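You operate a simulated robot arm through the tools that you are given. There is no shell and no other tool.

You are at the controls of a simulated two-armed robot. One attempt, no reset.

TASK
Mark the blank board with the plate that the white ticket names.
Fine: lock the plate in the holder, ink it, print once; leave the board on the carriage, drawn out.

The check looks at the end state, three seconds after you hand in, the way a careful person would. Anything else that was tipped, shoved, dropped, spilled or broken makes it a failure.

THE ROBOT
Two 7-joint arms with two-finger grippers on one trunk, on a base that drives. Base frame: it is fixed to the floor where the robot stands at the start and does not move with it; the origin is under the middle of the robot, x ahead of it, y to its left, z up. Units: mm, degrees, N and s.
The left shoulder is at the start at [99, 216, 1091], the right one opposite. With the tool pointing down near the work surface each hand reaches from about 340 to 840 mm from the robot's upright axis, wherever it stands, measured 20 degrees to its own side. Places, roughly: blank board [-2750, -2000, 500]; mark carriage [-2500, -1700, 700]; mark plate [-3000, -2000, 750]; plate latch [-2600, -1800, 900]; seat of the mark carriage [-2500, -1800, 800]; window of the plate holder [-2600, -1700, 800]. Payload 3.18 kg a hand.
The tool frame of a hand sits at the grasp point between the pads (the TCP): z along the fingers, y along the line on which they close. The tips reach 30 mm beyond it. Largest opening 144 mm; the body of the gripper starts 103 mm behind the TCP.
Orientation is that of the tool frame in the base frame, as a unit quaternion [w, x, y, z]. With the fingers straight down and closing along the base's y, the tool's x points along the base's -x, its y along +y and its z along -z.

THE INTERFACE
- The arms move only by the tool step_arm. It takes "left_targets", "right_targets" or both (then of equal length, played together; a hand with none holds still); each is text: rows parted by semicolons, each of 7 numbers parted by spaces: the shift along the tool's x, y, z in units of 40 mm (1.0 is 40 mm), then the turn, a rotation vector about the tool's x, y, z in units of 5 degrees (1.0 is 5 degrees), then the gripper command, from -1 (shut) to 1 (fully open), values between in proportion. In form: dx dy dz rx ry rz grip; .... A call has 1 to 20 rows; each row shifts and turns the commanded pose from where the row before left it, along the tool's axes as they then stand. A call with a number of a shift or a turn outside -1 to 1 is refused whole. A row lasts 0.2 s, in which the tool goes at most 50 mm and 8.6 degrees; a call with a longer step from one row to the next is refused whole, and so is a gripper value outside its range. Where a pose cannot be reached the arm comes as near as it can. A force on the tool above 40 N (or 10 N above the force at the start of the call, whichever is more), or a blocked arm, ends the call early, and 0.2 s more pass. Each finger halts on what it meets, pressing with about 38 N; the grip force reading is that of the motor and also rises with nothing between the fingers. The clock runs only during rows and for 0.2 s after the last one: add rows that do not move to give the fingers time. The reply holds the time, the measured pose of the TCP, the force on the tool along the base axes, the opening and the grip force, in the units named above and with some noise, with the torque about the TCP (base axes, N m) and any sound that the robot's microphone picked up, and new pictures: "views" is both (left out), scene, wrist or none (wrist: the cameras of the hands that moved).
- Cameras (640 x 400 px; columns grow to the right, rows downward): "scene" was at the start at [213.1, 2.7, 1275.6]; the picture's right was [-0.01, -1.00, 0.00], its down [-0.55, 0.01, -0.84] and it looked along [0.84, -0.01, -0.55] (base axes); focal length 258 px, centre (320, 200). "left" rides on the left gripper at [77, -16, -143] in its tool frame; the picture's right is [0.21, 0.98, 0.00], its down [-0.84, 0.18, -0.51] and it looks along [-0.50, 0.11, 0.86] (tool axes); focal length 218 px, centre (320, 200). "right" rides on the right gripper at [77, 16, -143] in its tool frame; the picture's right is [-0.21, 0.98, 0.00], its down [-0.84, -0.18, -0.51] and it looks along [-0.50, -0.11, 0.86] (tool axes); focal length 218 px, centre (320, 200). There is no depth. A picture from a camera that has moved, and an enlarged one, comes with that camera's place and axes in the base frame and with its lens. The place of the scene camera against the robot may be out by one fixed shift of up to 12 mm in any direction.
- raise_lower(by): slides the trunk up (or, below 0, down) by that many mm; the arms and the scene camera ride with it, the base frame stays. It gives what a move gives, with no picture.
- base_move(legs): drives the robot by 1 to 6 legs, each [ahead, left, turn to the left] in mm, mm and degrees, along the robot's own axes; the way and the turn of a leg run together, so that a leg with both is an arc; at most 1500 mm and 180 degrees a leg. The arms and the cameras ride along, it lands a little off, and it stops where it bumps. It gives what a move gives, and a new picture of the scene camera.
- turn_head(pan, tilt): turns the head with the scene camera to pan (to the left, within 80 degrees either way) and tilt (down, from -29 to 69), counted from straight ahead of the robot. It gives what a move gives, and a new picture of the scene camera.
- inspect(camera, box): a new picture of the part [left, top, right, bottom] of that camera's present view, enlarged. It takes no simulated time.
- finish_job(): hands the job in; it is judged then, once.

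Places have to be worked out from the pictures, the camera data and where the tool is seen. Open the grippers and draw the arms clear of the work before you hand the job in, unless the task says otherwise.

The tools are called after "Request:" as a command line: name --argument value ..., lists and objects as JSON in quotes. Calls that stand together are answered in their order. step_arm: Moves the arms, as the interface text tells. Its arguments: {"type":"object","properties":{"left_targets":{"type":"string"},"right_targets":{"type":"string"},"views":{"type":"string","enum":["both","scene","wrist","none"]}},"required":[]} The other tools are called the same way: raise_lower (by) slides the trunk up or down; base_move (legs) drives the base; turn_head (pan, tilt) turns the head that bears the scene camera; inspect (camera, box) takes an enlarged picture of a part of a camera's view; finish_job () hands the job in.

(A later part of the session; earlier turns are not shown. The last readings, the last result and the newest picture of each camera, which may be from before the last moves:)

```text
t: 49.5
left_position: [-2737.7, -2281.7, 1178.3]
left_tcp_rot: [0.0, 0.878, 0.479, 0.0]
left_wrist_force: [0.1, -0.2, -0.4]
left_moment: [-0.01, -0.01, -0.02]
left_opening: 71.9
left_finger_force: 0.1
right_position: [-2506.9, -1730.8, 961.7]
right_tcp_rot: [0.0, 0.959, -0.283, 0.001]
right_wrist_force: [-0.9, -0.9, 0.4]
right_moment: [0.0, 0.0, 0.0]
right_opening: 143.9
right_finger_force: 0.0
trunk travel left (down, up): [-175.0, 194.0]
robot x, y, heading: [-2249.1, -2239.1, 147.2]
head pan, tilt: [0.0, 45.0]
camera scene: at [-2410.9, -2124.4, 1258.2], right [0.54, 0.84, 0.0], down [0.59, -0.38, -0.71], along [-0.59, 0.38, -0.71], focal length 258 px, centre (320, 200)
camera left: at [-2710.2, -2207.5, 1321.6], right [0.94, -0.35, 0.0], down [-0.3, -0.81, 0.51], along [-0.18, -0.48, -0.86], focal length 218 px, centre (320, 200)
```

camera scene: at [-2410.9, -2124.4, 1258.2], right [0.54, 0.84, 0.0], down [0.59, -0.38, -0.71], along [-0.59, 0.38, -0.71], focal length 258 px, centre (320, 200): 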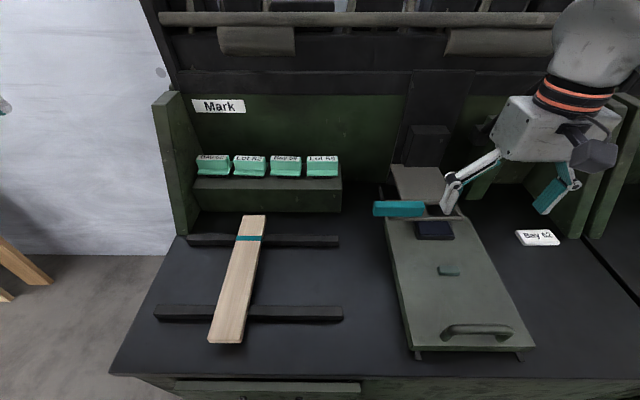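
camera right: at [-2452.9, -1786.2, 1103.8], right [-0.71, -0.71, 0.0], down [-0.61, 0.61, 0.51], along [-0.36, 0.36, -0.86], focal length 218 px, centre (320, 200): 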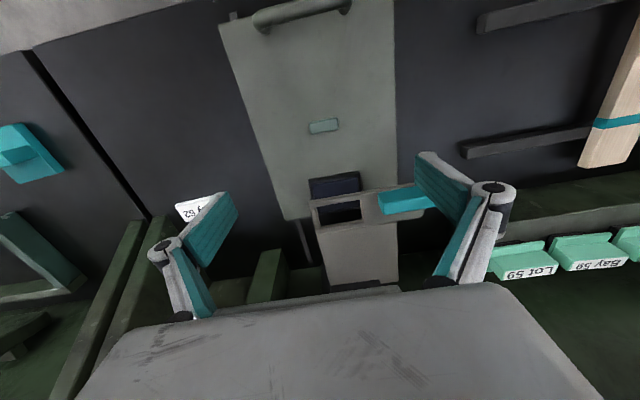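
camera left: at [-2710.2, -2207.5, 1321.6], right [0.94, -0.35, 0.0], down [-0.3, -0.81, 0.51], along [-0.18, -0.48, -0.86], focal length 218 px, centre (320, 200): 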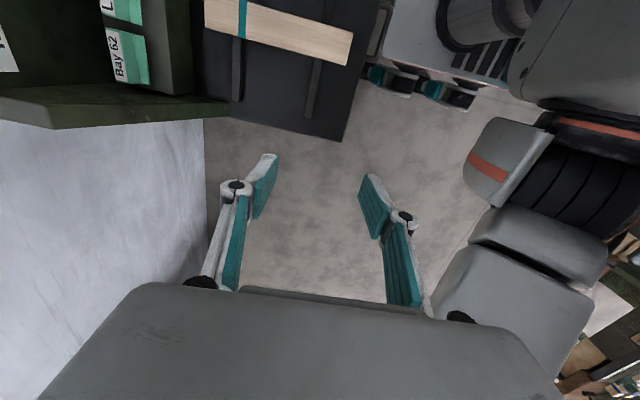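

The left hand is now turned (tool x to the right, closing front-back). I move it above the Bay 62 plate, staying high (z≈1060).

Request:
step_arm --left_targets "0.08 -0.87 0.3 0 0 0 0; 0.08 -0.87 0.3 0 0 0 0; 0.08 -0.87 0.3 0 0 0 0; 0.08 -0.87 0.3 0 0 0 0; 0.08 -0.87 0.3 0 0 0 0; 0.08 -0.87 0.3 0 0 0 0; 0.08 -0.87 0.3 0 0 0 0; 0.08 -0.87 0.3 0 0 0 0; 0.08 -0.87 0.3 0 0 0 0" --views "both"

```text
t: 51.5
left_position: [-2987.8, -2087.7, 1072.8]
left_tcp_rot: [0.001, 0.878, 0.479, 0.0]
left_wrist_force: [-0.9, -0.5, -0.3]
left_moment: [-0.02, -0.01, 0.03]
left_opening: 72.0
left_finger_force: 0.0
right_position: [-2508.0, -1730.1, 961.3]
right_tcp_rot: [0.0, 0.959, -0.283, 0.001]
right_wrist_force: [0.1, 0.0, -0.4]
right_moment: [-0.02, -0.05, 0.01]
right_opening: 144.0
right_finger_force: 0.0
trunk travel left (down, up): [-175.0, 194.0]
robot x, y, heading: [-2250.4, -2235.8, 146.8]
head pan, tilt: [0.0, 45.0]
camera scene: at [-2411.6, -2123.5, 1257.9], right [0.54, 0.84, 0.0], down [0.59, -0.38, -0.71], along [-0.59, 0.38, -0.71], focal length 258 px, centre (320, 200)
camera left: at [-2959.7, -2014.0, 1214.7], right [0.94, -0.35, 0.0], down [-0.31, -0.81, 0.51], along [-0.18, -0.48, -0.86], focal length 218 px, centre (320, 200)
```

scene: 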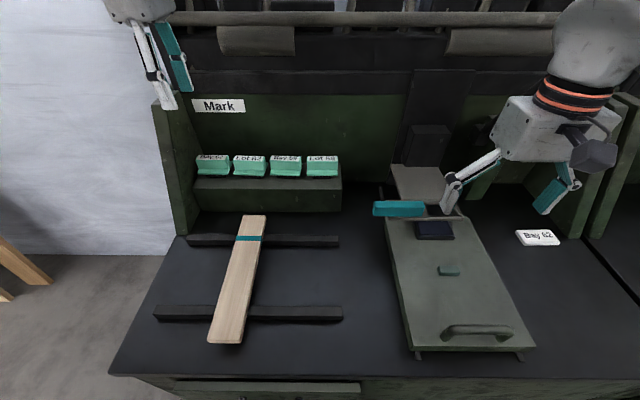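
left: 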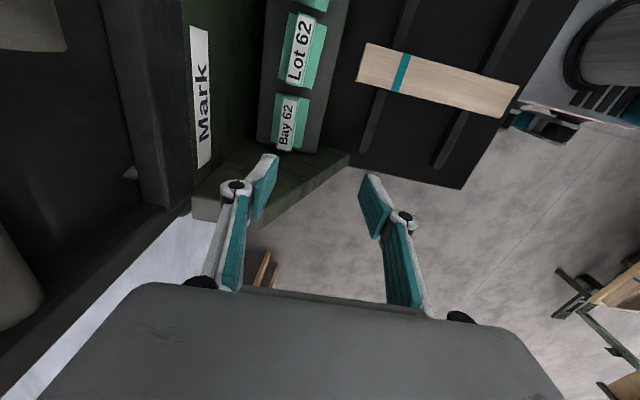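

The wrist view now shows the Bay 62 plate from above beside the wall. I zoom in on it to fix its place and the clearance behind it.

Request:
inspect --camera "left" --box '[170, 0, 370, 160]'

Request:
inspect --camera "scene" --box '[90, 0, 270, 120]'

```text
2.50 times, centred on (270, 80) of left
camera zoom: at [-2959.7, -2014.0, 1214.7], right [0.94, -0.35, 0.0], down [-0.31, -0.81, 0.51], along [-0.18, -0.48, -0.86], focal length 546 px, centre (445, 500)
```

zoom: 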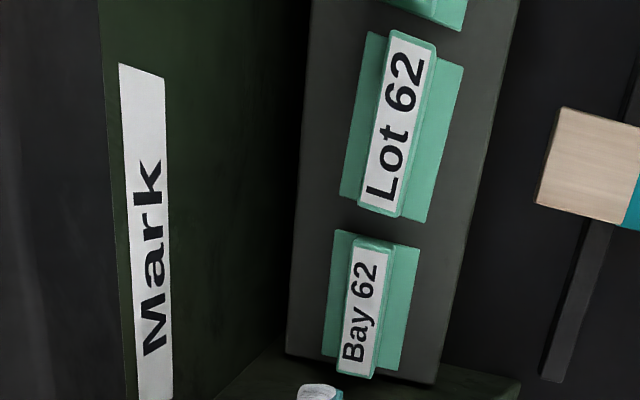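

```text
3.33 times, centred on (180, 60) of scene
camera zoom: at [-2411.6, -2123.5, 1257.9], right [0.54, 0.84, 0.0], down [0.59, -0.38, -0.71], along [-0.59, 0.38, -0.71], focal length 860 px, centre (787, 667)
```

zoom: 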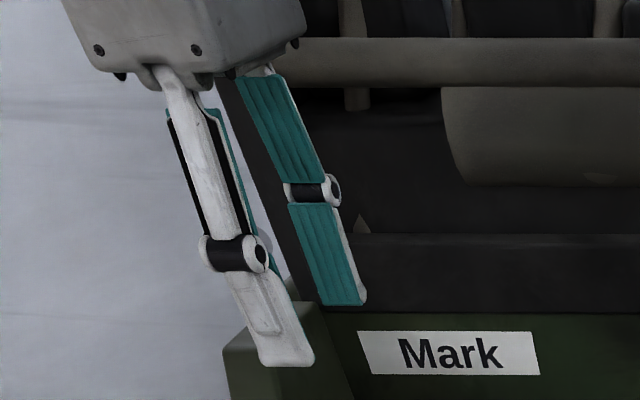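

I measure the plate: block ~20 mm thick at u≈757 with an ~53 mm deep flange. Before grasping, I zoom on the holder's latch with the right camera once more to understand the seat for the flange.

Request:
inspect --camera "right" --box '[300, 165, 420, 240]'

```text
5.33 times, centred on (360, 202) of right
camera zoom: at [-2452.5, -1785.8, 1103.6], right [-0.71, -0.71, 0.0], down [-0.61, 0.61, 0.51], along [-0.36, 0.36, -0.86], focal length 1164 px, centre (107, 187)
```

zoom: 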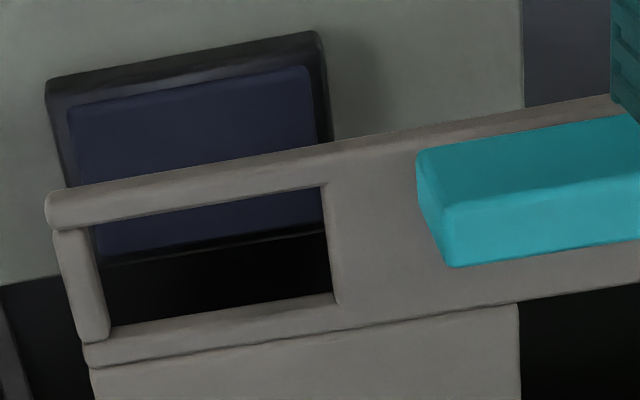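

The wall behind is at u≈843, so with the gripper centred at the block (u≈757, r≈-493) its body (±73) just clears. I move over the plate and lower to about z 960 to check alignment.

Request:
step_arm --left_targets "-0.02 -0.3 0.8 0 0 0 0; -0.02 -0.3 0.8 0 0 0 0; -0.03 -0.3 0.8 0 0 0 0; -0.03 -0.3 0.4 0 0 0 0; 0 0 0 0 0 0 0" --views "both"

Request:
inspect --camera "left" --box '[200, 60, 440, 260]'

```text
t: 52.6
left_position: [-3028.8, -2063.7, 959.1]
left_tcp_rot: [-0.001, 0.877, 0.48, 0.0]
left_wrist_force: [0.2, -0.9, -0.4]
left_moment: [-0.02, 0.01, -0.01]
left_opening: 71.8
left_finger_force: 0.2
right_position: [-2506.7, -1730.2, 961.3]
right_tcp_rot: [0.0, 0.959, -0.284, 0.001]
right_wrist_force: [0.2, -0.1, -0.7]
right_moment: [0.03, 0.03, 0.03]
right_opening: 144.1
right_finger_force: 0.0
trunk travel left (down, up): [-175.0, 194.0]
robot x, y, heading: [-2248.8, -2233.4, 147.0]
head pan, tilt: [0.0, 45.0]
camera scene: at [-2410.7, -2124.6, 1258.4], right [0.54, 0.84, 0.0], down [0.59, -0.38, -0.71], along [-0.59, 0.38, -0.71], focal length 258 px, centre (320, 200)
camera left: at [-3000.6, -1991.1, 1103.6], right [0.94, -0.35, 0.0], down [-0.3, -0.81, 0.51], along [-0.18, -0.47, -0.86], focal length 218 px, centre (320, 200)
```

scene: 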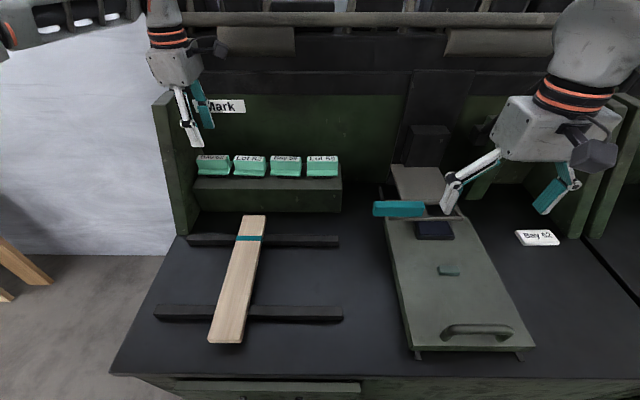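
left: 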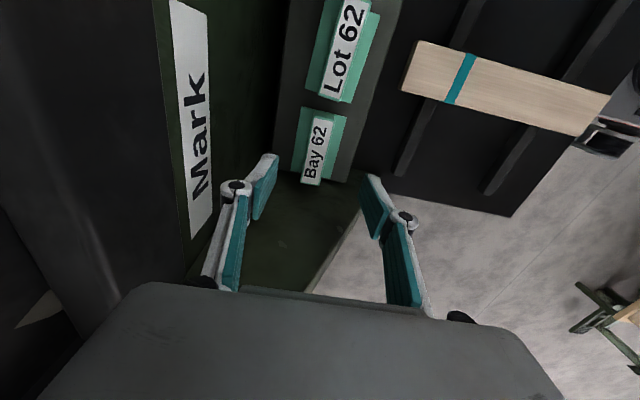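

```text
2.00 times, centred on (320, 160) of left
camera zoom: at [-3000.6, -1991.1, 1103.6], right [0.94, -0.35, 0.0], down [-0.3, -0.81, 0.51], along [-0.18, -0.47, -0.86], focal length 436 px, centre (320, 280)
```

zoom: 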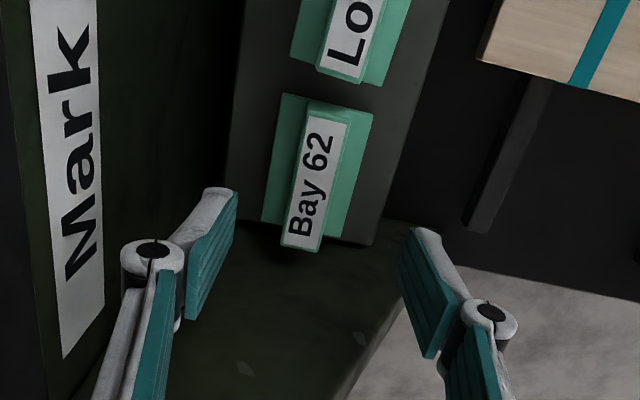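

Stereo from two wrist views puts the plate's label at u≈757.6, r≈-489.5, z≈871, right under the tool. I lower to z≈884 and look again.

Request:
step_arm --left_targets "0.02 -0.01 0.6 0 0 0 -0.1; 0.02 -0.01 0.6 0 0 0 -0.1; 0 0 0.6 0 0 0 -0.1; 0 0 0 0 0 0 -0.1" --views "both"

Request:
inspect --camera "left" --box '[200, 90, 440, 290]'

Request:
inspect --camera "scene" --box '[120, 50, 280, 190]'

```text
t: 53.6
left_position: [-3027.5, -2063.7, 888.2]
left_tcp_rot: [0.0, 0.878, 0.479, 0.0]
left_wrist_force: [0.1, 0.4, 0.3]
left_moment: [0.0, 0.04, -0.02]
left_opening: 64.8
left_finger_force: 0.0
right_position: [-2506.4, -1731.5, 961.4]
right_tcp_rot: [0.0, 0.959, -0.283, 0.0]
right_wrist_force: [-0.2, 0.0, 0.7]
right_moment: [-0.01, 0.01, -0.03]
right_opening: 144.0
right_finger_force: 0.1
trunk travel left (down, up): [-175.0, 194.0]
robot x, y, heading: [-2249.2, -2237.6, 147.1]
head pan, tilt: [0.0, 45.0]
camera scene: at [-2410.4, -2124.6, 1258.5], right [0.54, 0.84, 0.0], down [0.59, -0.38, -0.71], along [-0.59, 0.38, -0.71], focal length 258 px, centre (320, 200)
camera left: at [-3000.0, -1989.6, 1030.8], right [0.94, -0.35, 0.0], down [-0.3, -0.81, 0.51], along [-0.18, -0.47, -0.86], focal length 218 px, centre (320, 200)
```

scene: 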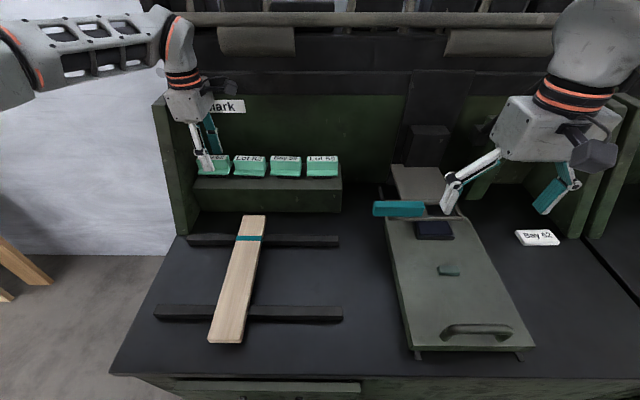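
left: 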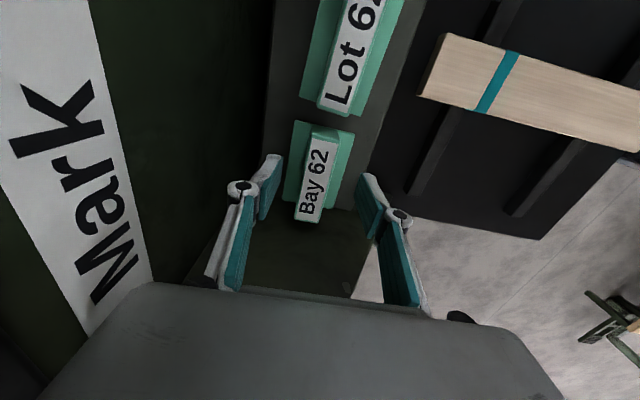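

```text
2.00 times, centred on (320, 190) of left
camera zoom: at [-3000.0, -1989.6, 1030.8], right [0.94, -0.35, 0.0], down [-0.3, -0.81, 0.51], along [-0.18, -0.47, -0.86], focal length 436 px, centre (320, 220)
```

zoom: 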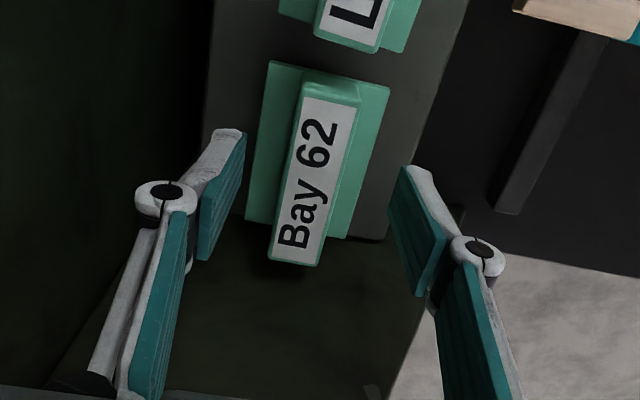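

```text
2.86 times, centred on (200, 120) of scene
camera zoom: at [-2410.4, -2124.6, 1258.5], right [0.54, 0.84, 0.0], down [0.59, -0.38, -0.71], along [-0.59, 0.38, -0.71], focal length 737 px, centre (663, 429)
```

zoom: 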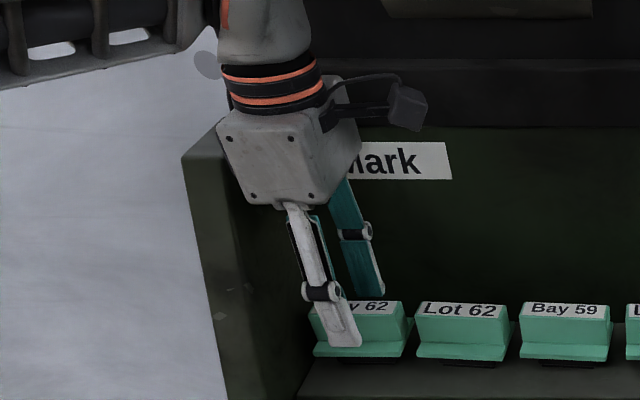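

The plate is centred between the fingers (u within 2 mm). I lower 16 mm to z≈872 so the tips stay just above the flange, then close.

Request:
step_arm --left_targets "0 -0.05 0.2 0 0 0 -0.1; 0 0 0.2 0 0 0 -0.1; 0 0 0 0 0 0 -0.4; 0 0 0 0 0 0 -0.7; 0 0 0 0 0 0 -1; 0 0 0 0 0 0 -1; 0 0 0 0 0 0 -1" --views "both"

Request:
inspect --camera "left" --box '[200, 90, 440, 290]'

Request:
inspect --camera "scene" --box '[140, 80, 280, 200]'

```text
t: 55.2
left_position: [-3029.7, -2063.9, 870.1]
left_tcp_rot: [0.0, 0.877, 0.48, 0.0]
left_wrist_force: [-1.0, 1.1, 1.3]
left_moment: [-0.01, 0.02, -0.06]
left_opening: 23.4
left_finger_force: 37.9
right_position: [-2506.4, -1732.2, 961.1]
right_tcp_rot: [0.001, 0.959, -0.283, 0.001]
right_wrist_force: [0.6, 0.3, -0.2]
right_moment: [0.0, 0.01, 0.0]
right_opening: 144.0
right_finger_force: 0.1
trunk travel left (down, up): [-175.0, 194.0]
robot x, y, heading: [-2249.8, -2237.7, 147.0]
head pan, tilt: [0.0, 45.0]
camera scene: at [-2410.9, -2124.3, 1258.3], right [0.54, 0.84, 0.0], down [0.59, -0.38, -0.71], along [-0.59, 0.38, -0.71], focal length 258 px, centre (320, 200)
camera left: at [-3002.3, -1989.1, 1014.1], right [0.94, -0.35, 0.0], down [-0.3, -0.81, 0.51], along [-0.18, -0.47, -0.86], focal length 218 px, centre (320, 200)
```

scene: 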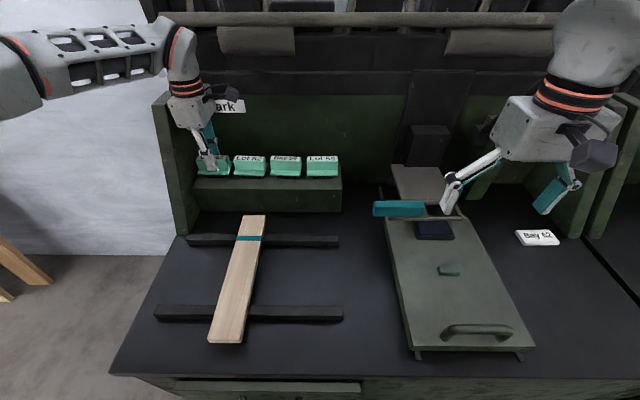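
left: 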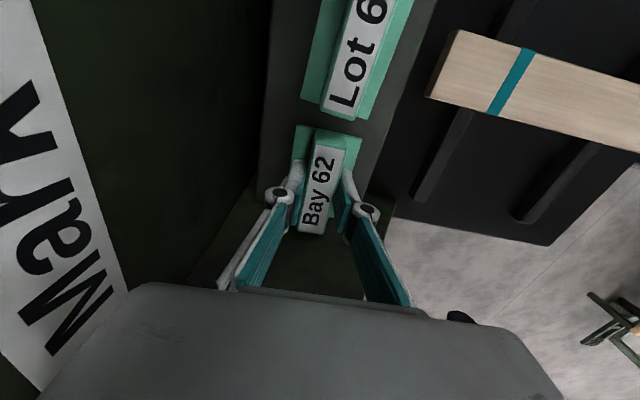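

```text
2.00 times, centred on (320, 190) of left
camera zoom: at [-3002.3, -1989.1, 1014.1], right [0.94, -0.35, 0.0], down [-0.3, -0.81, 0.51], along [-0.18, -0.47, -0.86], focal length 436 px, centre (320, 220)
```

zoom: 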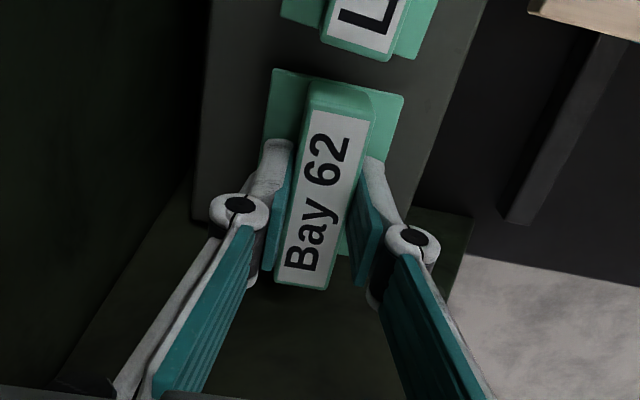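

```text
3.33 times, centred on (210, 140) of scene
camera zoom: at [-2410.9, -2124.3, 1258.3], right [0.54, 0.84, 0.0], down [0.59, -0.38, -0.71], along [-0.59, 0.38, -0.71], focal length 860 px, centre (687, 400)
```

zoom: 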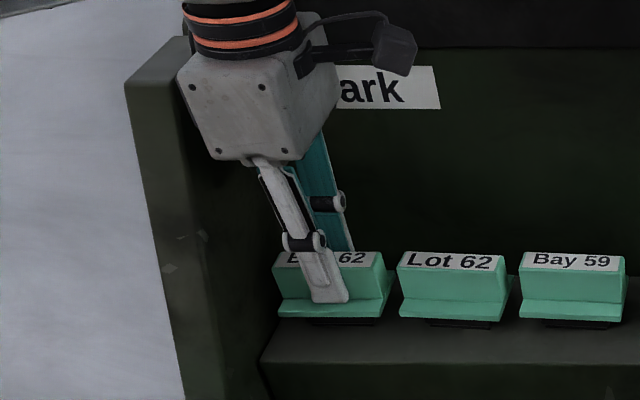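

The plate is gripped on its block (opening 23.4 mm, force 38 N). I lift it straight up, then check it before retracting.

Request:
step_arm --left_targets "0 0 -0.3 0 0 0 -1; 0 0 -0.5 0 0 0 -1; 0 0 -0.7 0 0 0 -1; 0 0 -0.7 0 0 0 -1; 0 0 -0.3 0 0 0 -1" --right_targets "0.7 0 -0.5 0 0 0 1; 0.7 0 -0.5 0 0 0 1; 0.7 0 -0.5 0 0 0 1; 0.7 0 -0.5 0 0 0 1; 0.7 0 -0.5 0 0 0 1" --views "both"

Request:
inspect --camera "left" --box '[200, 90, 440, 290]'

```text
t: 56.5
left_position: [-3027.7, -2062.5, 971.4]
left_tcp_rot: [0.0, 0.878, 0.479, 0.001]
left_wrist_force: [0.5, -0.1, -3.1]
left_moment: [0.0, -0.01, -0.01]
left_opening: 23.6
left_finger_force: 37.8
right_position: [-2390.4, -1808.6, 1060.1]
right_tcp_rot: [0.0, 0.959, -0.283, 0.001]
right_wrist_force: [-0.1, 0.4, 0.3]
right_moment: [0.01, 0.02, 0.02]
right_opening: 143.8
right_finger_force: 0.2
trunk travel left (down, up): [-175.0, 194.0]
robot x, y, heading: [-2249.8, -2236.2, 147.0]
head pan, tilt: [0.0, 45.0]
camera scene: at [-2410.7, -2124.8, 1258.4], right [0.54, 0.84, 0.0], down [0.59, -0.38, -0.71], along [-0.59, 0.38, -0.71], focal length 258 px, centre (320, 200)
camera right: at [-2335.1, -1864.7, 1204.7], right [-0.71, -0.71, 0.0], down [-0.61, 0.61, 0.51], along [-0.36, 0.36, -0.86], focal length 218 px, centre (320, 200)
camera left: at [-3001.5, -1988.6, 1114.7], right [0.94, -0.35, 0.0], down [-0.3, -0.81, 0.51], along [-0.18, -0.47, -0.86], focal length 218 px, centre (320, 200)
```

scene: 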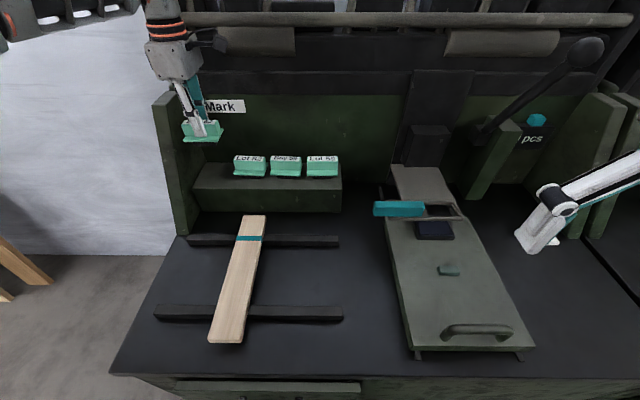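
right: 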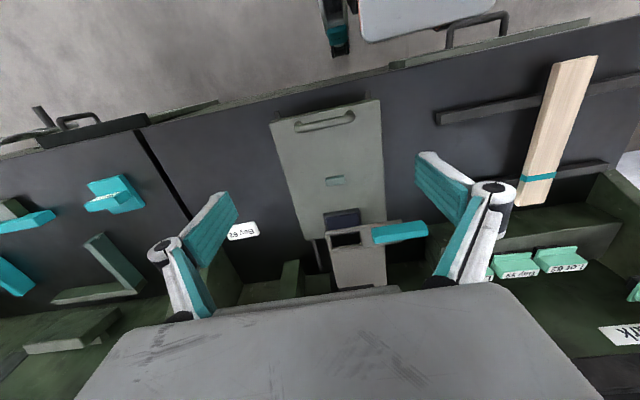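
left: 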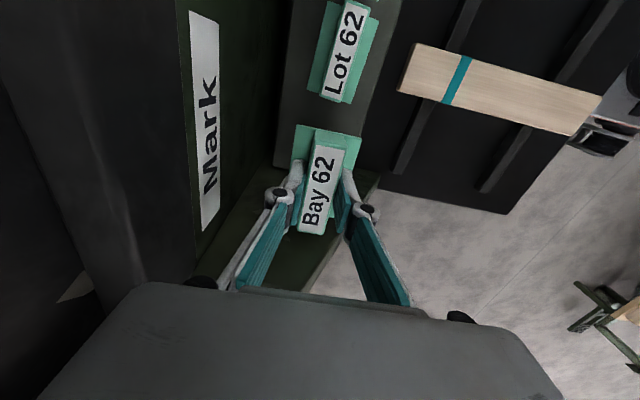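

```text
2.00 times, centred on (320, 190) of left
camera zoom: at [-3001.5, -1988.6, 1114.7], right [0.94, -0.35, 0.0], down [-0.3, -0.81, 0.51], along [-0.18, -0.47, -0.86], focal length 436 px, centre (320, 220)
```

zoom: 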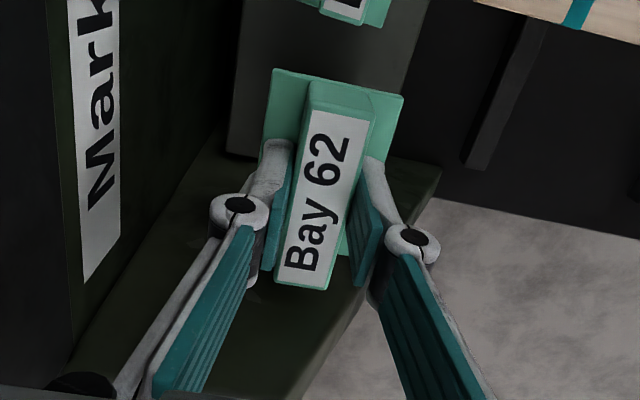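

The plate is up and the neighbours are untouched. I retract the left hand towards me and up before driving sideways.

Request:
step_arm --left_targets "0 0.8 -0.4 0 0 0 -1; 0 0.8 -0.4 0 0 0 -1; 0.2 0.8 -0.4 0 0 0 -1; 0.3 0.8 -0.3 0 0 0 -1; 0.3 0.8 -0.3 0 0 0 -1; 0.3 0.8 -0.2 0 0 0 -1; 0.3 0.8 -0.2 0 0 0 -1; 0.3 0.5 0 0 0 0 -1" --views "scene"

Request:
base_move --legs '[[0, -300, 0]]'

```text
t: 58.2
left_position: [-2787.8, -2137.2, 1058.8]
left_tcp_rot: [0.0, 0.878, 0.479, -0.001]
left_wrist_force: [0.1, 0.4, -3.6]
left_moment: [-0.01, 0.03, 0.01]
left_opening: 23.6
left_finger_force: 38.2
right_position: [-2390.5, -1809.0, 1060.3]
right_tcp_rot: [0.0, 0.959, -0.283, 0.0]
right_wrist_force: [-0.3, 0.2, -0.5]
right_moment: [0.02, 0.01, -0.03]
right_opening: 144.2
right_finger_force: 0.0
trunk travel left (down, up): [-175.0, 194.0]
robot x, y, heading: [-2249.5, -2238.1, 147.0]
head pan, tilt: [0.0, 45.0]
camera scene: at [-2411.1, -2124.2, 1258.2], right [0.54, 0.84, 0.0], down [0.59, -0.38, -0.71], along [-0.59, 0.38, -0.71], focal length 258 px, centre (320, 200)
```

scene: 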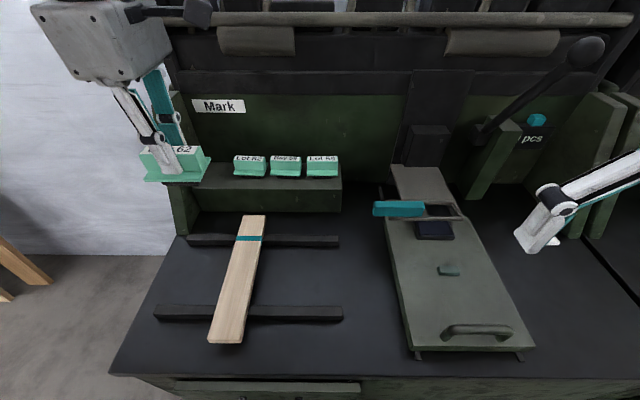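

```text
t: 61.5
left_position: [-2623.2, -1883.7, 1060.3]
left_tcp_rot: [0.001, 0.878, 0.479, 0.0]
left_wrist_force: [0.4, 0.4, -3.0]
left_moment: [-0.04, -0.02, 0.01]
left_opening: 23.6
left_finger_force: 38.5
right_position: [-2227.9, -1554.9, 1059.8]
right_tcp_rot: [0.0, 0.959, -0.283, 0.001]
right_wrist_force: [0.0, 0.3, -0.3]
right_moment: [-0.01, -0.03, 0.01]
right_opening: 144.1
right_finger_force: 0.2
trunk travel left (down, up): [-175.0, 194.0]
robot x, y, heading: [-2084.7, -1983.0, 147.2]
head pan, tilt: [0.0, 45.0]
camera scene: at [-2247.5, -1871.1, 1258.2], right [0.54, 0.84, 0.0], down [0.59, -0.38, -0.71], along [-0.59, 0.38, -0.71], focal length 258 px, centre (320, 200)
```

scene: 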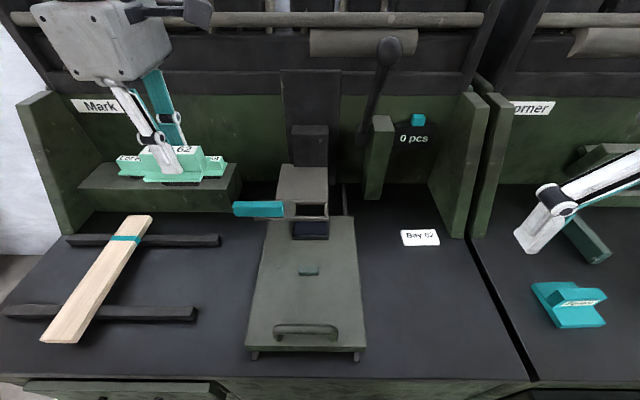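

Robot axis is now at about r=91 with the plate held at (u 515, r -119, z 1060). I bring it to the right, in front of/above the holder at z≈1000, to look down with the left wrist camera.

Request:
step_arm --left_targets "0.775 -0.19 0.25 0 0 0 -1; 0.775 -0.19 0.25 0 0 0 -1; 0.775 -0.19 0.25 0 0 0 -1; 0.775 -0.19 0.25 0 0 0 -1; 0.775 -0.19 0.25 0 0 0 -1; 0.775 -0.19 0.25 0 0 0 -1; 0 0 0 0 0 0 -1" --views "both"

Request:
inspect --camera "left" --box '[180, 60, 420, 260]'

```text
t: 63.1
left_position: [-2561.4, -1704.2, 999.4]
left_tcp_rot: [0.0, 0.878, 0.479, 0.0]
left_wrist_force: [-0.2, 0.2, -3.6]
left_moment: [0.01, -0.01, 0.0]
left_opening: 23.7
left_finger_force: 38.2
right_position: [-2228.5, -1555.9, 1061.2]
right_tcp_rot: [0.0, 0.96, -0.281, 0.001]
right_wrist_force: [-0.1, -0.8, 0.8]
right_moment: [0.01, 0.0, 0.02]
right_opening: 144.1
right_finger_force: 0.1
trunk travel left (down, up): [-175.0, 194.0]
robot x, y, heading: [-2086.1, -1979.5, 147.4]
head pan, tilt: [0.0, 45.0]
camera scene: at [-2247.7, -1871.7, 1258.3], right [0.54, 0.84, 0.0], down [0.59, -0.38, -0.71], along [-0.59, 0.38, -0.71], focal length 258 px, centre (320, 200)
camera left: at [-2533.6, -1630.4, 1142.9], right [0.94, -0.35, 0.0], down [-0.3, -0.81, 0.51], along [-0.18, -0.47, -0.86], focal length 218 px, centre (320, 200)
```

scene: 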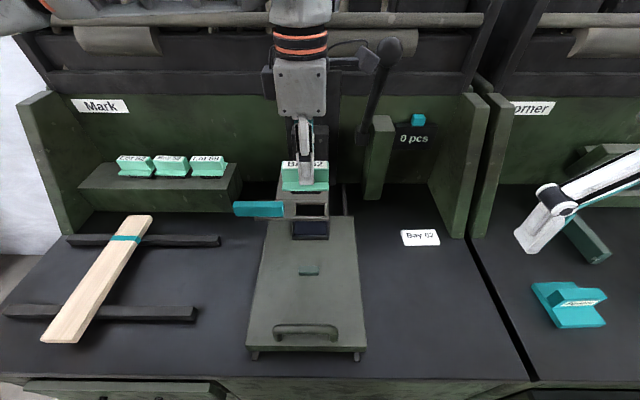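
left: 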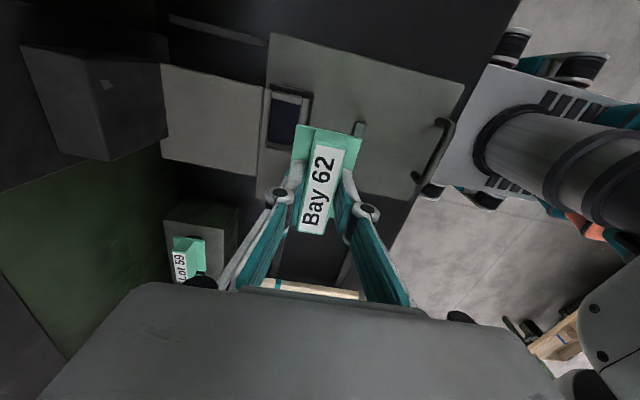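

```text
2.00 times, centred on (300, 160) of left
camera zoom: at [-2533.6, -1630.4, 1142.9], right [0.94, -0.35, 0.0], down [-0.3, -0.81, 0.51], along [-0.18, -0.47, -0.86], focal length 436 px, centre (360, 280)
```

zoom: 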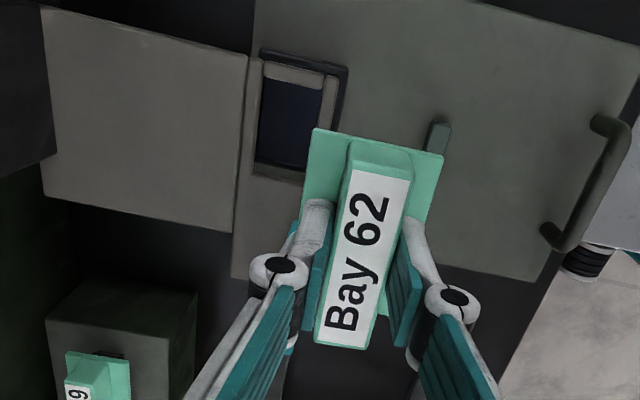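

Very useful view: plate in hand and the window beyond it. I zoom on the window to fix its centre from this near-vertical view.

Request:
inspect --camera "left" --box '[240, 70, 340, 150]'

Request:
inspect --camera "scene" --box '[220, 120, 380, 250]'

```text
5.00 times, centred on (290, 110) of left
camera zoom: at [-2533.6, -1630.4, 1142.9], right [0.94, -0.35, 0.0], down [-0.3, -0.81, 0.51], along [-0.18, -0.47, -0.86], focal length 1091 px, centre (470, 650)
```

zoom: 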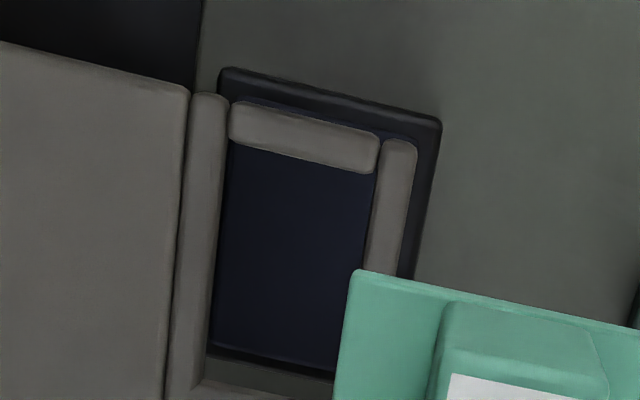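

```text
3.08 times, centred on (300, 185) of scene
camera zoom: at [-2247.7, -1871.7, 1258.3], right [0.54, 0.84, 0.0], down [0.59, -0.38, -0.71], along [-0.59, 0.38, -0.71], focal length 794 px, centre (382, 246)
```

zoom: 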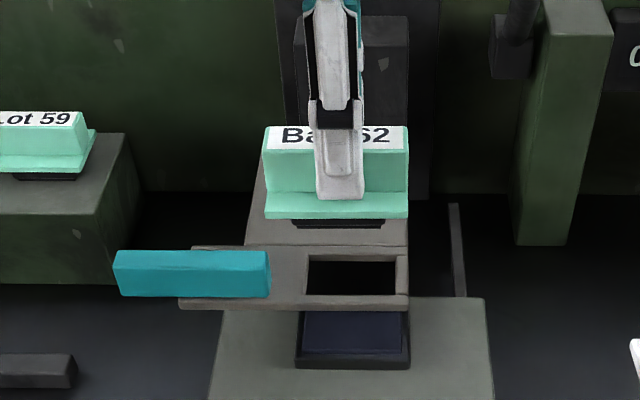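

The frame around the window measures u 583–643, window u 592–631, r 33–98, so its centre is about (612, 65.5). I move the plate over it (TCP u≈612.3, r≈67.8) and lower to z≈915.

Request:
step_arm --left_targets "0.03 -0.65 0 0 0 0 -1; 0.035 -0.64 0 0 0 0 -1; 0 0 0.6 0 0 0 -1; 0 0 0.6 0 0 0 -1; 0 0 0.6 0 0 0 -1; 0 0 0.3 0 0 0 -1; 0 0 0 0 0 0 -1" --views "both"

Request:
inspect --camera "left" --box '[200, 60, 440, 260]'

Request:
inspect --camera "scene" --box '[220, 140, 380, 260]'

```text
t: 64.7
left_position: [-2604.3, -1671.9, 916.3]
left_tcp_rot: [0.0, 0.878, 0.48, 0.0]
left_wrist_force: [0.2, 0.9, -2.6]
left_moment: [-0.02, 0.02, -0.01]
left_opening: 23.6
left_finger_force: 37.9
right_position: [-2227.8, -1554.5, 1060.1]
right_tcp_rot: [0.001, 0.959, -0.282, 0.001]
right_wrist_force: [0.5, -0.6, -0.2]
right_moment: [-0.01, -0.03, 0.02]
right_opening: 144.0
right_finger_force: 0.0
trunk travel left (down, up): [-175.0, 194.0]
robot x, y, heading: [-2085.5, -1986.2, 147.1]
head pan, tilt: [0.0, 45.0]
camera scene: at [-2247.5, -1871.2, 1258.3], right [0.54, 0.84, 0.0], down [0.59, -0.38, -0.71], along [-0.59, 0.38, -0.71], focal length 258 px, centre (320, 200)
camera left: at [-2576.8, -1599.1, 1059.1], right [0.94, -0.35, 0.0], down [-0.3, -0.81, 0.51], along [-0.18, -0.47, -0.86], focal length 218 px, centre (320, 200)
```

scene: 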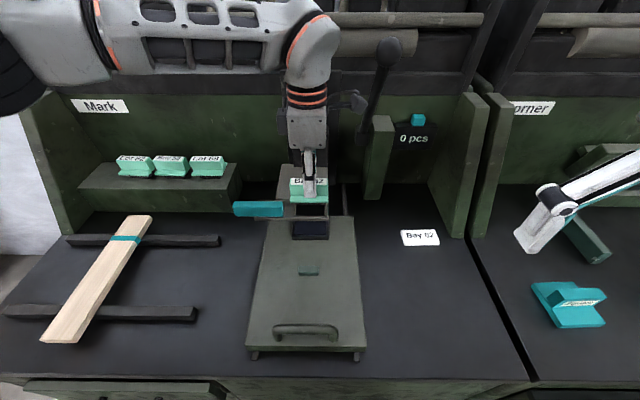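
left: 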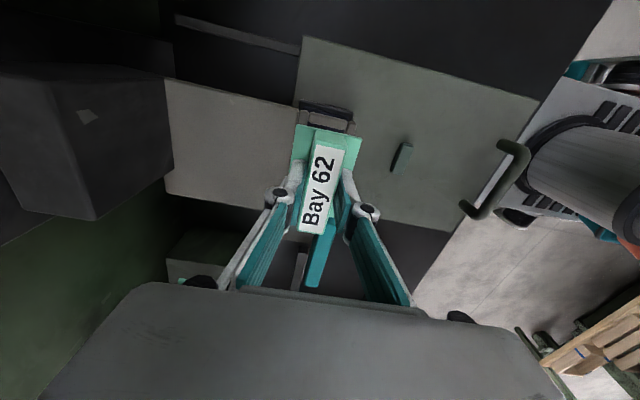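

```text
2.00 times, centred on (320, 160) of left
camera zoom: at [-2576.8, -1599.1, 1059.1], right [0.94, -0.35, 0.0], down [-0.3, -0.81, 0.51], along [-0.18, -0.47, -0.86], focal length 436 px, centre (320, 280)
```

zoom: 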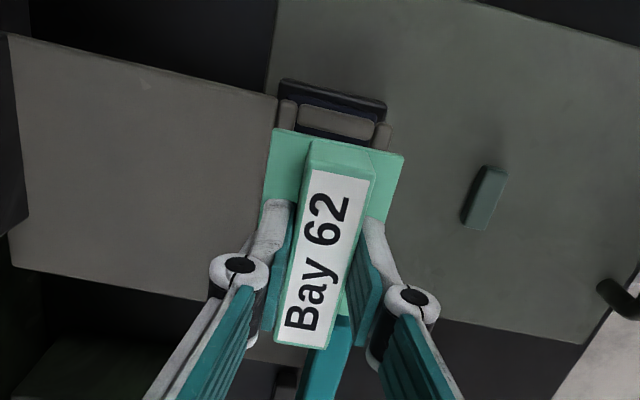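

```text
3.33 times, centred on (300, 200) of scene
camera zoom: at [-2247.5, -1871.2, 1258.3], right [0.54, 0.84, 0.0], down [0.59, -0.38, -0.71], along [-0.59, 0.38, -0.71], focal length 860 px, centre (387, 200)
```

zoom: 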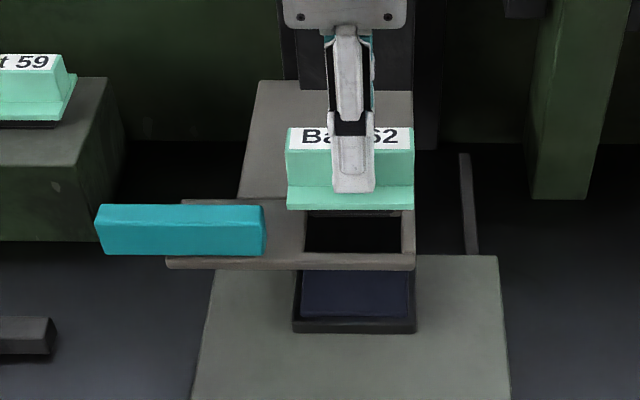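

The plate is centred over the window (window centre measured again at u≈613.7, r≈65.4). I lower it towards the frame and watch the force.

Request:
step_arm --left_targets "-0.02 0 0.35 0 0 0 -1; 0 0 0.3 0 0 0 -1; 0 0 0.1 0 0 0 -1; 0 0 0 0 0 0 -1" --views "both"

Request:
inspect --camera "scene" --box '[240, 150, 360, 240]'

```text
t: 65.7
left_position: [-2603.7, -1673.0, 885.2]
left_tcp_rot: [0.0, 0.877, 0.48, -0.001]
left_wrist_force: [-0.2, -0.6, -3.0]
left_moment: [0.04, 0.02, 0.01]
left_opening: 23.6
left_finger_force: 37.8
right_position: [-2228.5, -1555.5, 1060.9]
right_tcp_rot: [0.0, 0.959, -0.282, 0.0]
right_wrist_force: [-0.1, -0.7, -0.6]
right_moment: [-0.01, 0.0, 0.02]
right_opening: 143.9
right_finger_force: 0.1
trunk travel left (down, up): [-175.0, 194.0]
robot x, y, heading: [-2085.6, -1986.9, 147.0]
head pan, tilt: [0.0, 45.0]
camera scene: at [-2247.6, -1871.2, 1258.2], right [0.54, 0.84, 0.0], down [0.59, -0.38, -0.71], along [-0.59, 0.38, -0.71], focal length 258 px, centre (320, 200)
camera left: at [-2576.5, -1599.6, 1028.5], right [0.94, -0.35, 0.0], down [-0.3, -0.81, 0.51], along [-0.18, -0.48, -0.86], focal length 218 px, centre (320, 200)
```

scene: 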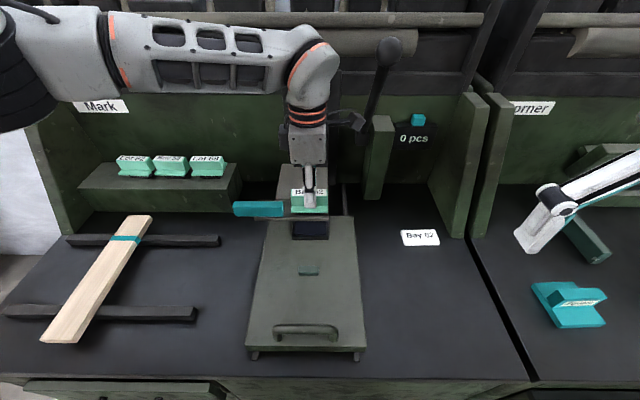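
left: 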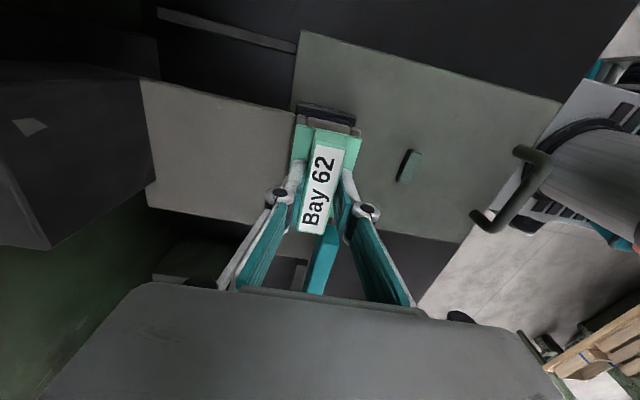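

```text
4.44 times, centred on (300, 195) of scene
camera zoom: at [-2247.6, -1871.2, 1258.2], right [0.54, 0.84, 0.0], down [0.59, -0.38, -0.71], along [-0.59, 0.38, -0.71], focal length 1147 px, centre (409, 222)
```

zoom: 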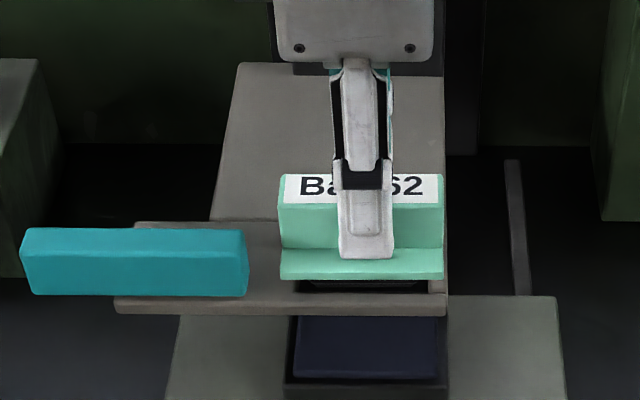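

No contact yet at z 885; the stamp is just above the window. I continue in small steps.

Request:
step_arm --left_targets "0 0 0.1 0 0 0 -1; 0 0 0.1 0 0 0 -1; 0 0 0.1 0 0 0 -1; 0 0 0 0 0 0 -1" --views "none"

Request:
inspect --camera "scene" --box '[240, 150, 360, 240]'

Request:
inspect --camera "left" --box '[260, 80, 380, 180]'

```text
t: 66.7
left_position: [-2604.6, -1672.3, 874.1]
left_tcp_rot: [0.001, 0.877, 0.48, 0.0]
left_wrist_force: [-0.5, 0.4, -2.5]
left_moment: [-0.03, -0.02, 0.01]
left_opening: 23.5
left_finger_force: 37.9
right_position: [-2226.6, -1555.9, 1060.4]
right_tcp_rot: [0.0, 0.959, -0.282, 0.001]
right_wrist_force: [0.3, -0.5, -0.2]
right_moment: [0.0, 0.0, -0.03]
right_opening: 144.1
right_finger_force: 0.0
trunk travel left (down, up): [-175.0, 194.0]
robot x, y, heading: [-2084.3, -1982.2, 146.9]
head pan, tilt: [0.0, 45.0]
```

```text
4.44 times, centred on (300, 195) of scene
camera zoom: at [-2247.5, -1871.2, 1258.2], right [0.54, 0.84, 0.0], down [0.59, -0.38, -0.71], along [-0.59, 0.38, -0.71], focal length 1147 px, centre (409, 222)
```

zoom: 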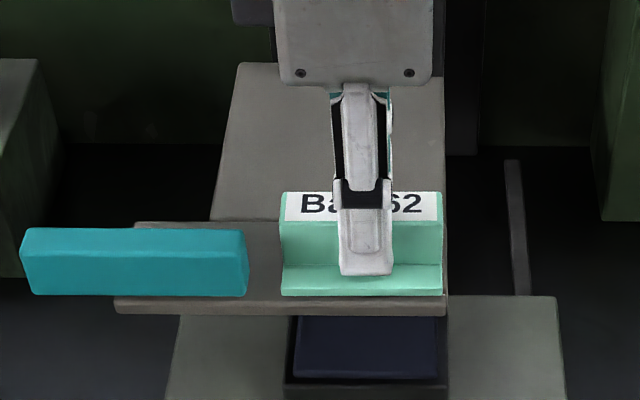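

```text
4.00 times, centred on (320, 130) of left
camera zoom: at [-2576.7, -1599.9, 1016.7], right [0.94, -0.35, 0.0], down [-0.3, -0.81, 0.51], along [-0.18, -0.48, -0.86], focal length 873 px, centre (320, 480)
```

zoom: 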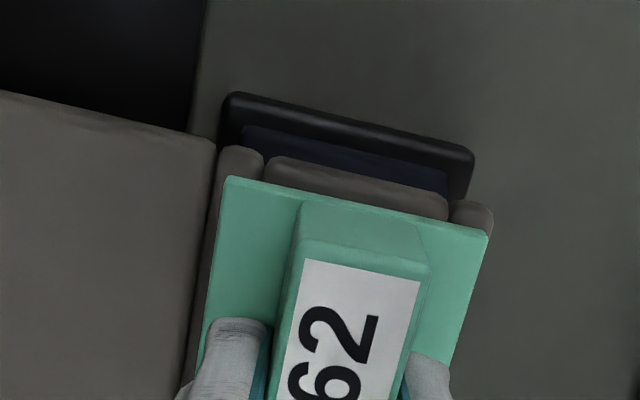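

The stamp has entered the window and the flange is just above the frame, about 2 mm towards me. I nudge 1.5 mm back and lower in fine steps until contact.

Request:
step_arm --left_targets "0 -0.04 0.05 0 0 0 -1; 0 0 0.06 0 0 0 -1; 0 0 0.06 0 0 0 -1; 0 0 0 0 0 0 -1" --views "none"

Request:
inspect --camera "scene" --box '[240, 150, 360, 240]'

Request:
inspect --camera "left" --box '[260, 80, 380, 180]'

```text
t: 67.7
left_position: [-2605.9, -1674.1, 869.3]
left_tcp_rot: [-0.002, 0.878, 0.479, -0.001]
left_wrist_force: [-0.8, 2.2, 11.2]
left_moment: [-0.61, 0.19, -0.05]
left_opening: 23.7
left_finger_force: 38.0
right_position: [-2226.1, -1555.4, 1061.4]
right_tcp_rot: [0.0, 0.959, -0.283, 0.0]
right_wrist_force: [0.1, -0.2, 0.2]
right_moment: [-0.03, -0.04, 0.0]
right_opening: 143.9
right_finger_force: 0.0
trunk travel left (down, up): [-175.0, 194.0]
robot x, y, heading: [-2089.5, -1983.9, 147.2]
head pan, tilt: [0.0, 45.0]
```

```text
4.44 times, centred on (300, 195) of scene
camera zoom: at [-2246.5, -1871.7, 1258.7], right [0.54, 0.84, 0.0], down [0.59, -0.38, -0.71], along [-0.59, 0.38, -0.71], focal length 1147 px, centre (409, 222)
```

zoom: 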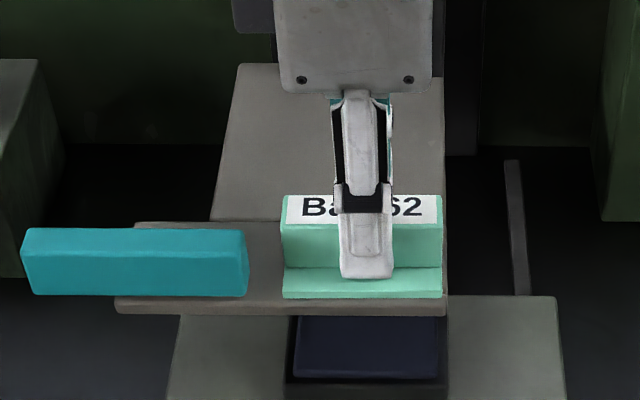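

```text
4.00 times, centred on (320, 130) of left
camera zoom: at [-2577.6, -1599.4, 1012.9], right [0.94, -0.35, 0.0], down [-0.3, -0.81, 0.51], along [-0.18, -0.47, -0.86], focal length 873 px, centre (320, 480)
```

zoom: 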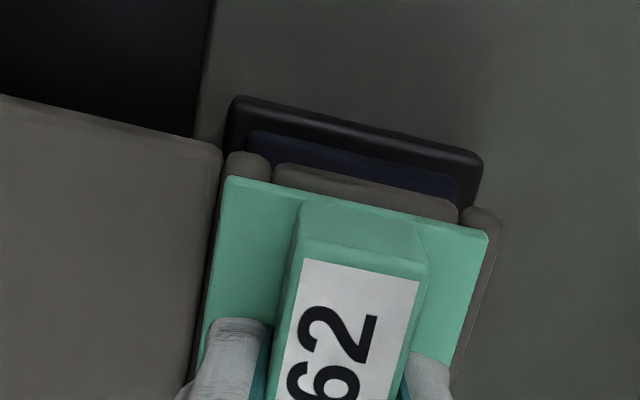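

Contact: about 14 N upward at z 869 with the flange sitting on the frame and the stamp inside the window. I release the plate by opening slowly.

Request:
step_arm --left_targets "0 0 -0.03 0 0 0 -0.65; 0 0 0 0 0 0 -0.55; 0 0 0 0 0 0 -0.4; 0 0 0 0 0 0 -0.3; 0 0 0 0 0 0 -0.3" --views "none"

Request:
inspect --camera "scene" --box '[240, 150, 360, 240]'

Request:
inspect --camera "left" --box '[240, 80, 400, 260]'

```text
t: 68.9
left_position: [-2605.1, -1673.4, 868.9]
left_tcp_rot: [0.0, 0.878, 0.479, 0.001]
left_wrist_force: [0.0, -0.3, 0.2]
left_moment: [-0.01, 0.03, 0.01]
left_opening: 50.4
left_finger_force: 0.1
right_position: [-2227.1, -1555.5, 1060.6]
right_tcp_rot: [0.0, 0.959, -0.282, 0.001]
right_wrist_force: [-0.5, 0.0, -0.2]
right_moment: [0.04, -0.03, 0.0]
right_opening: 143.9
right_finger_force: 0.1
trunk travel left (down, up): [-175.0, 194.0]
robot x, y, heading: [-2085.0, -1985.1, 147.0]
head pan, tilt: [0.0, 45.0]
```

```text
4.44 times, centred on (300, 195) of scene
camera zoom: at [-2247.4, -1871.3, 1258.2], right [0.54, 0.84, 0.0], down [0.59, -0.38, -0.71], along [-0.59, 0.38, -0.71], focal length 1147 px, centre (409, 222)
```

zoom: 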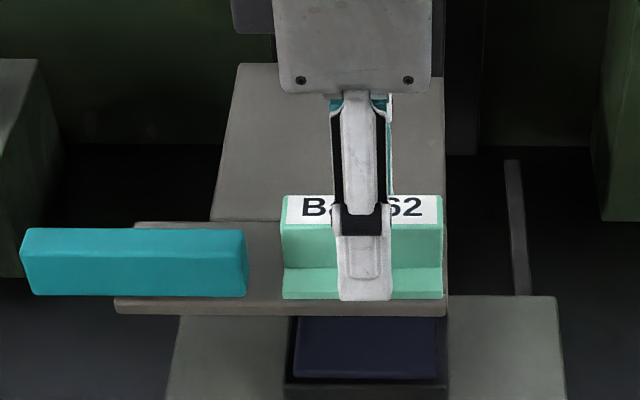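

```text
2.22 times, centred on (320, 170) of left
camera zoom: at [-2578.1, -1599.4, 1012.0], right [0.94, -0.35, 0.0], down [-0.3, -0.81, 0.51], along [-0.18, -0.47, -0.86], focal length 485 px, centre (320, 267)
```

zoom: 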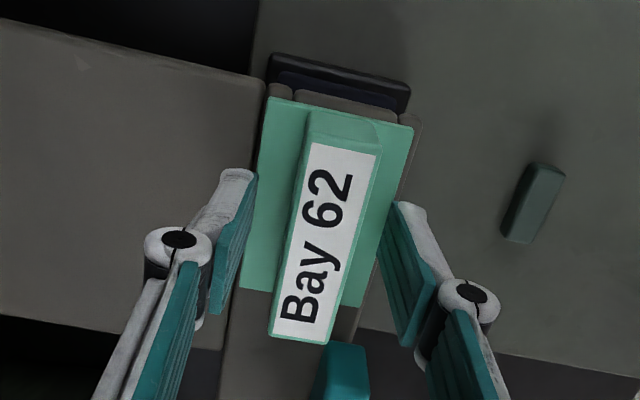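

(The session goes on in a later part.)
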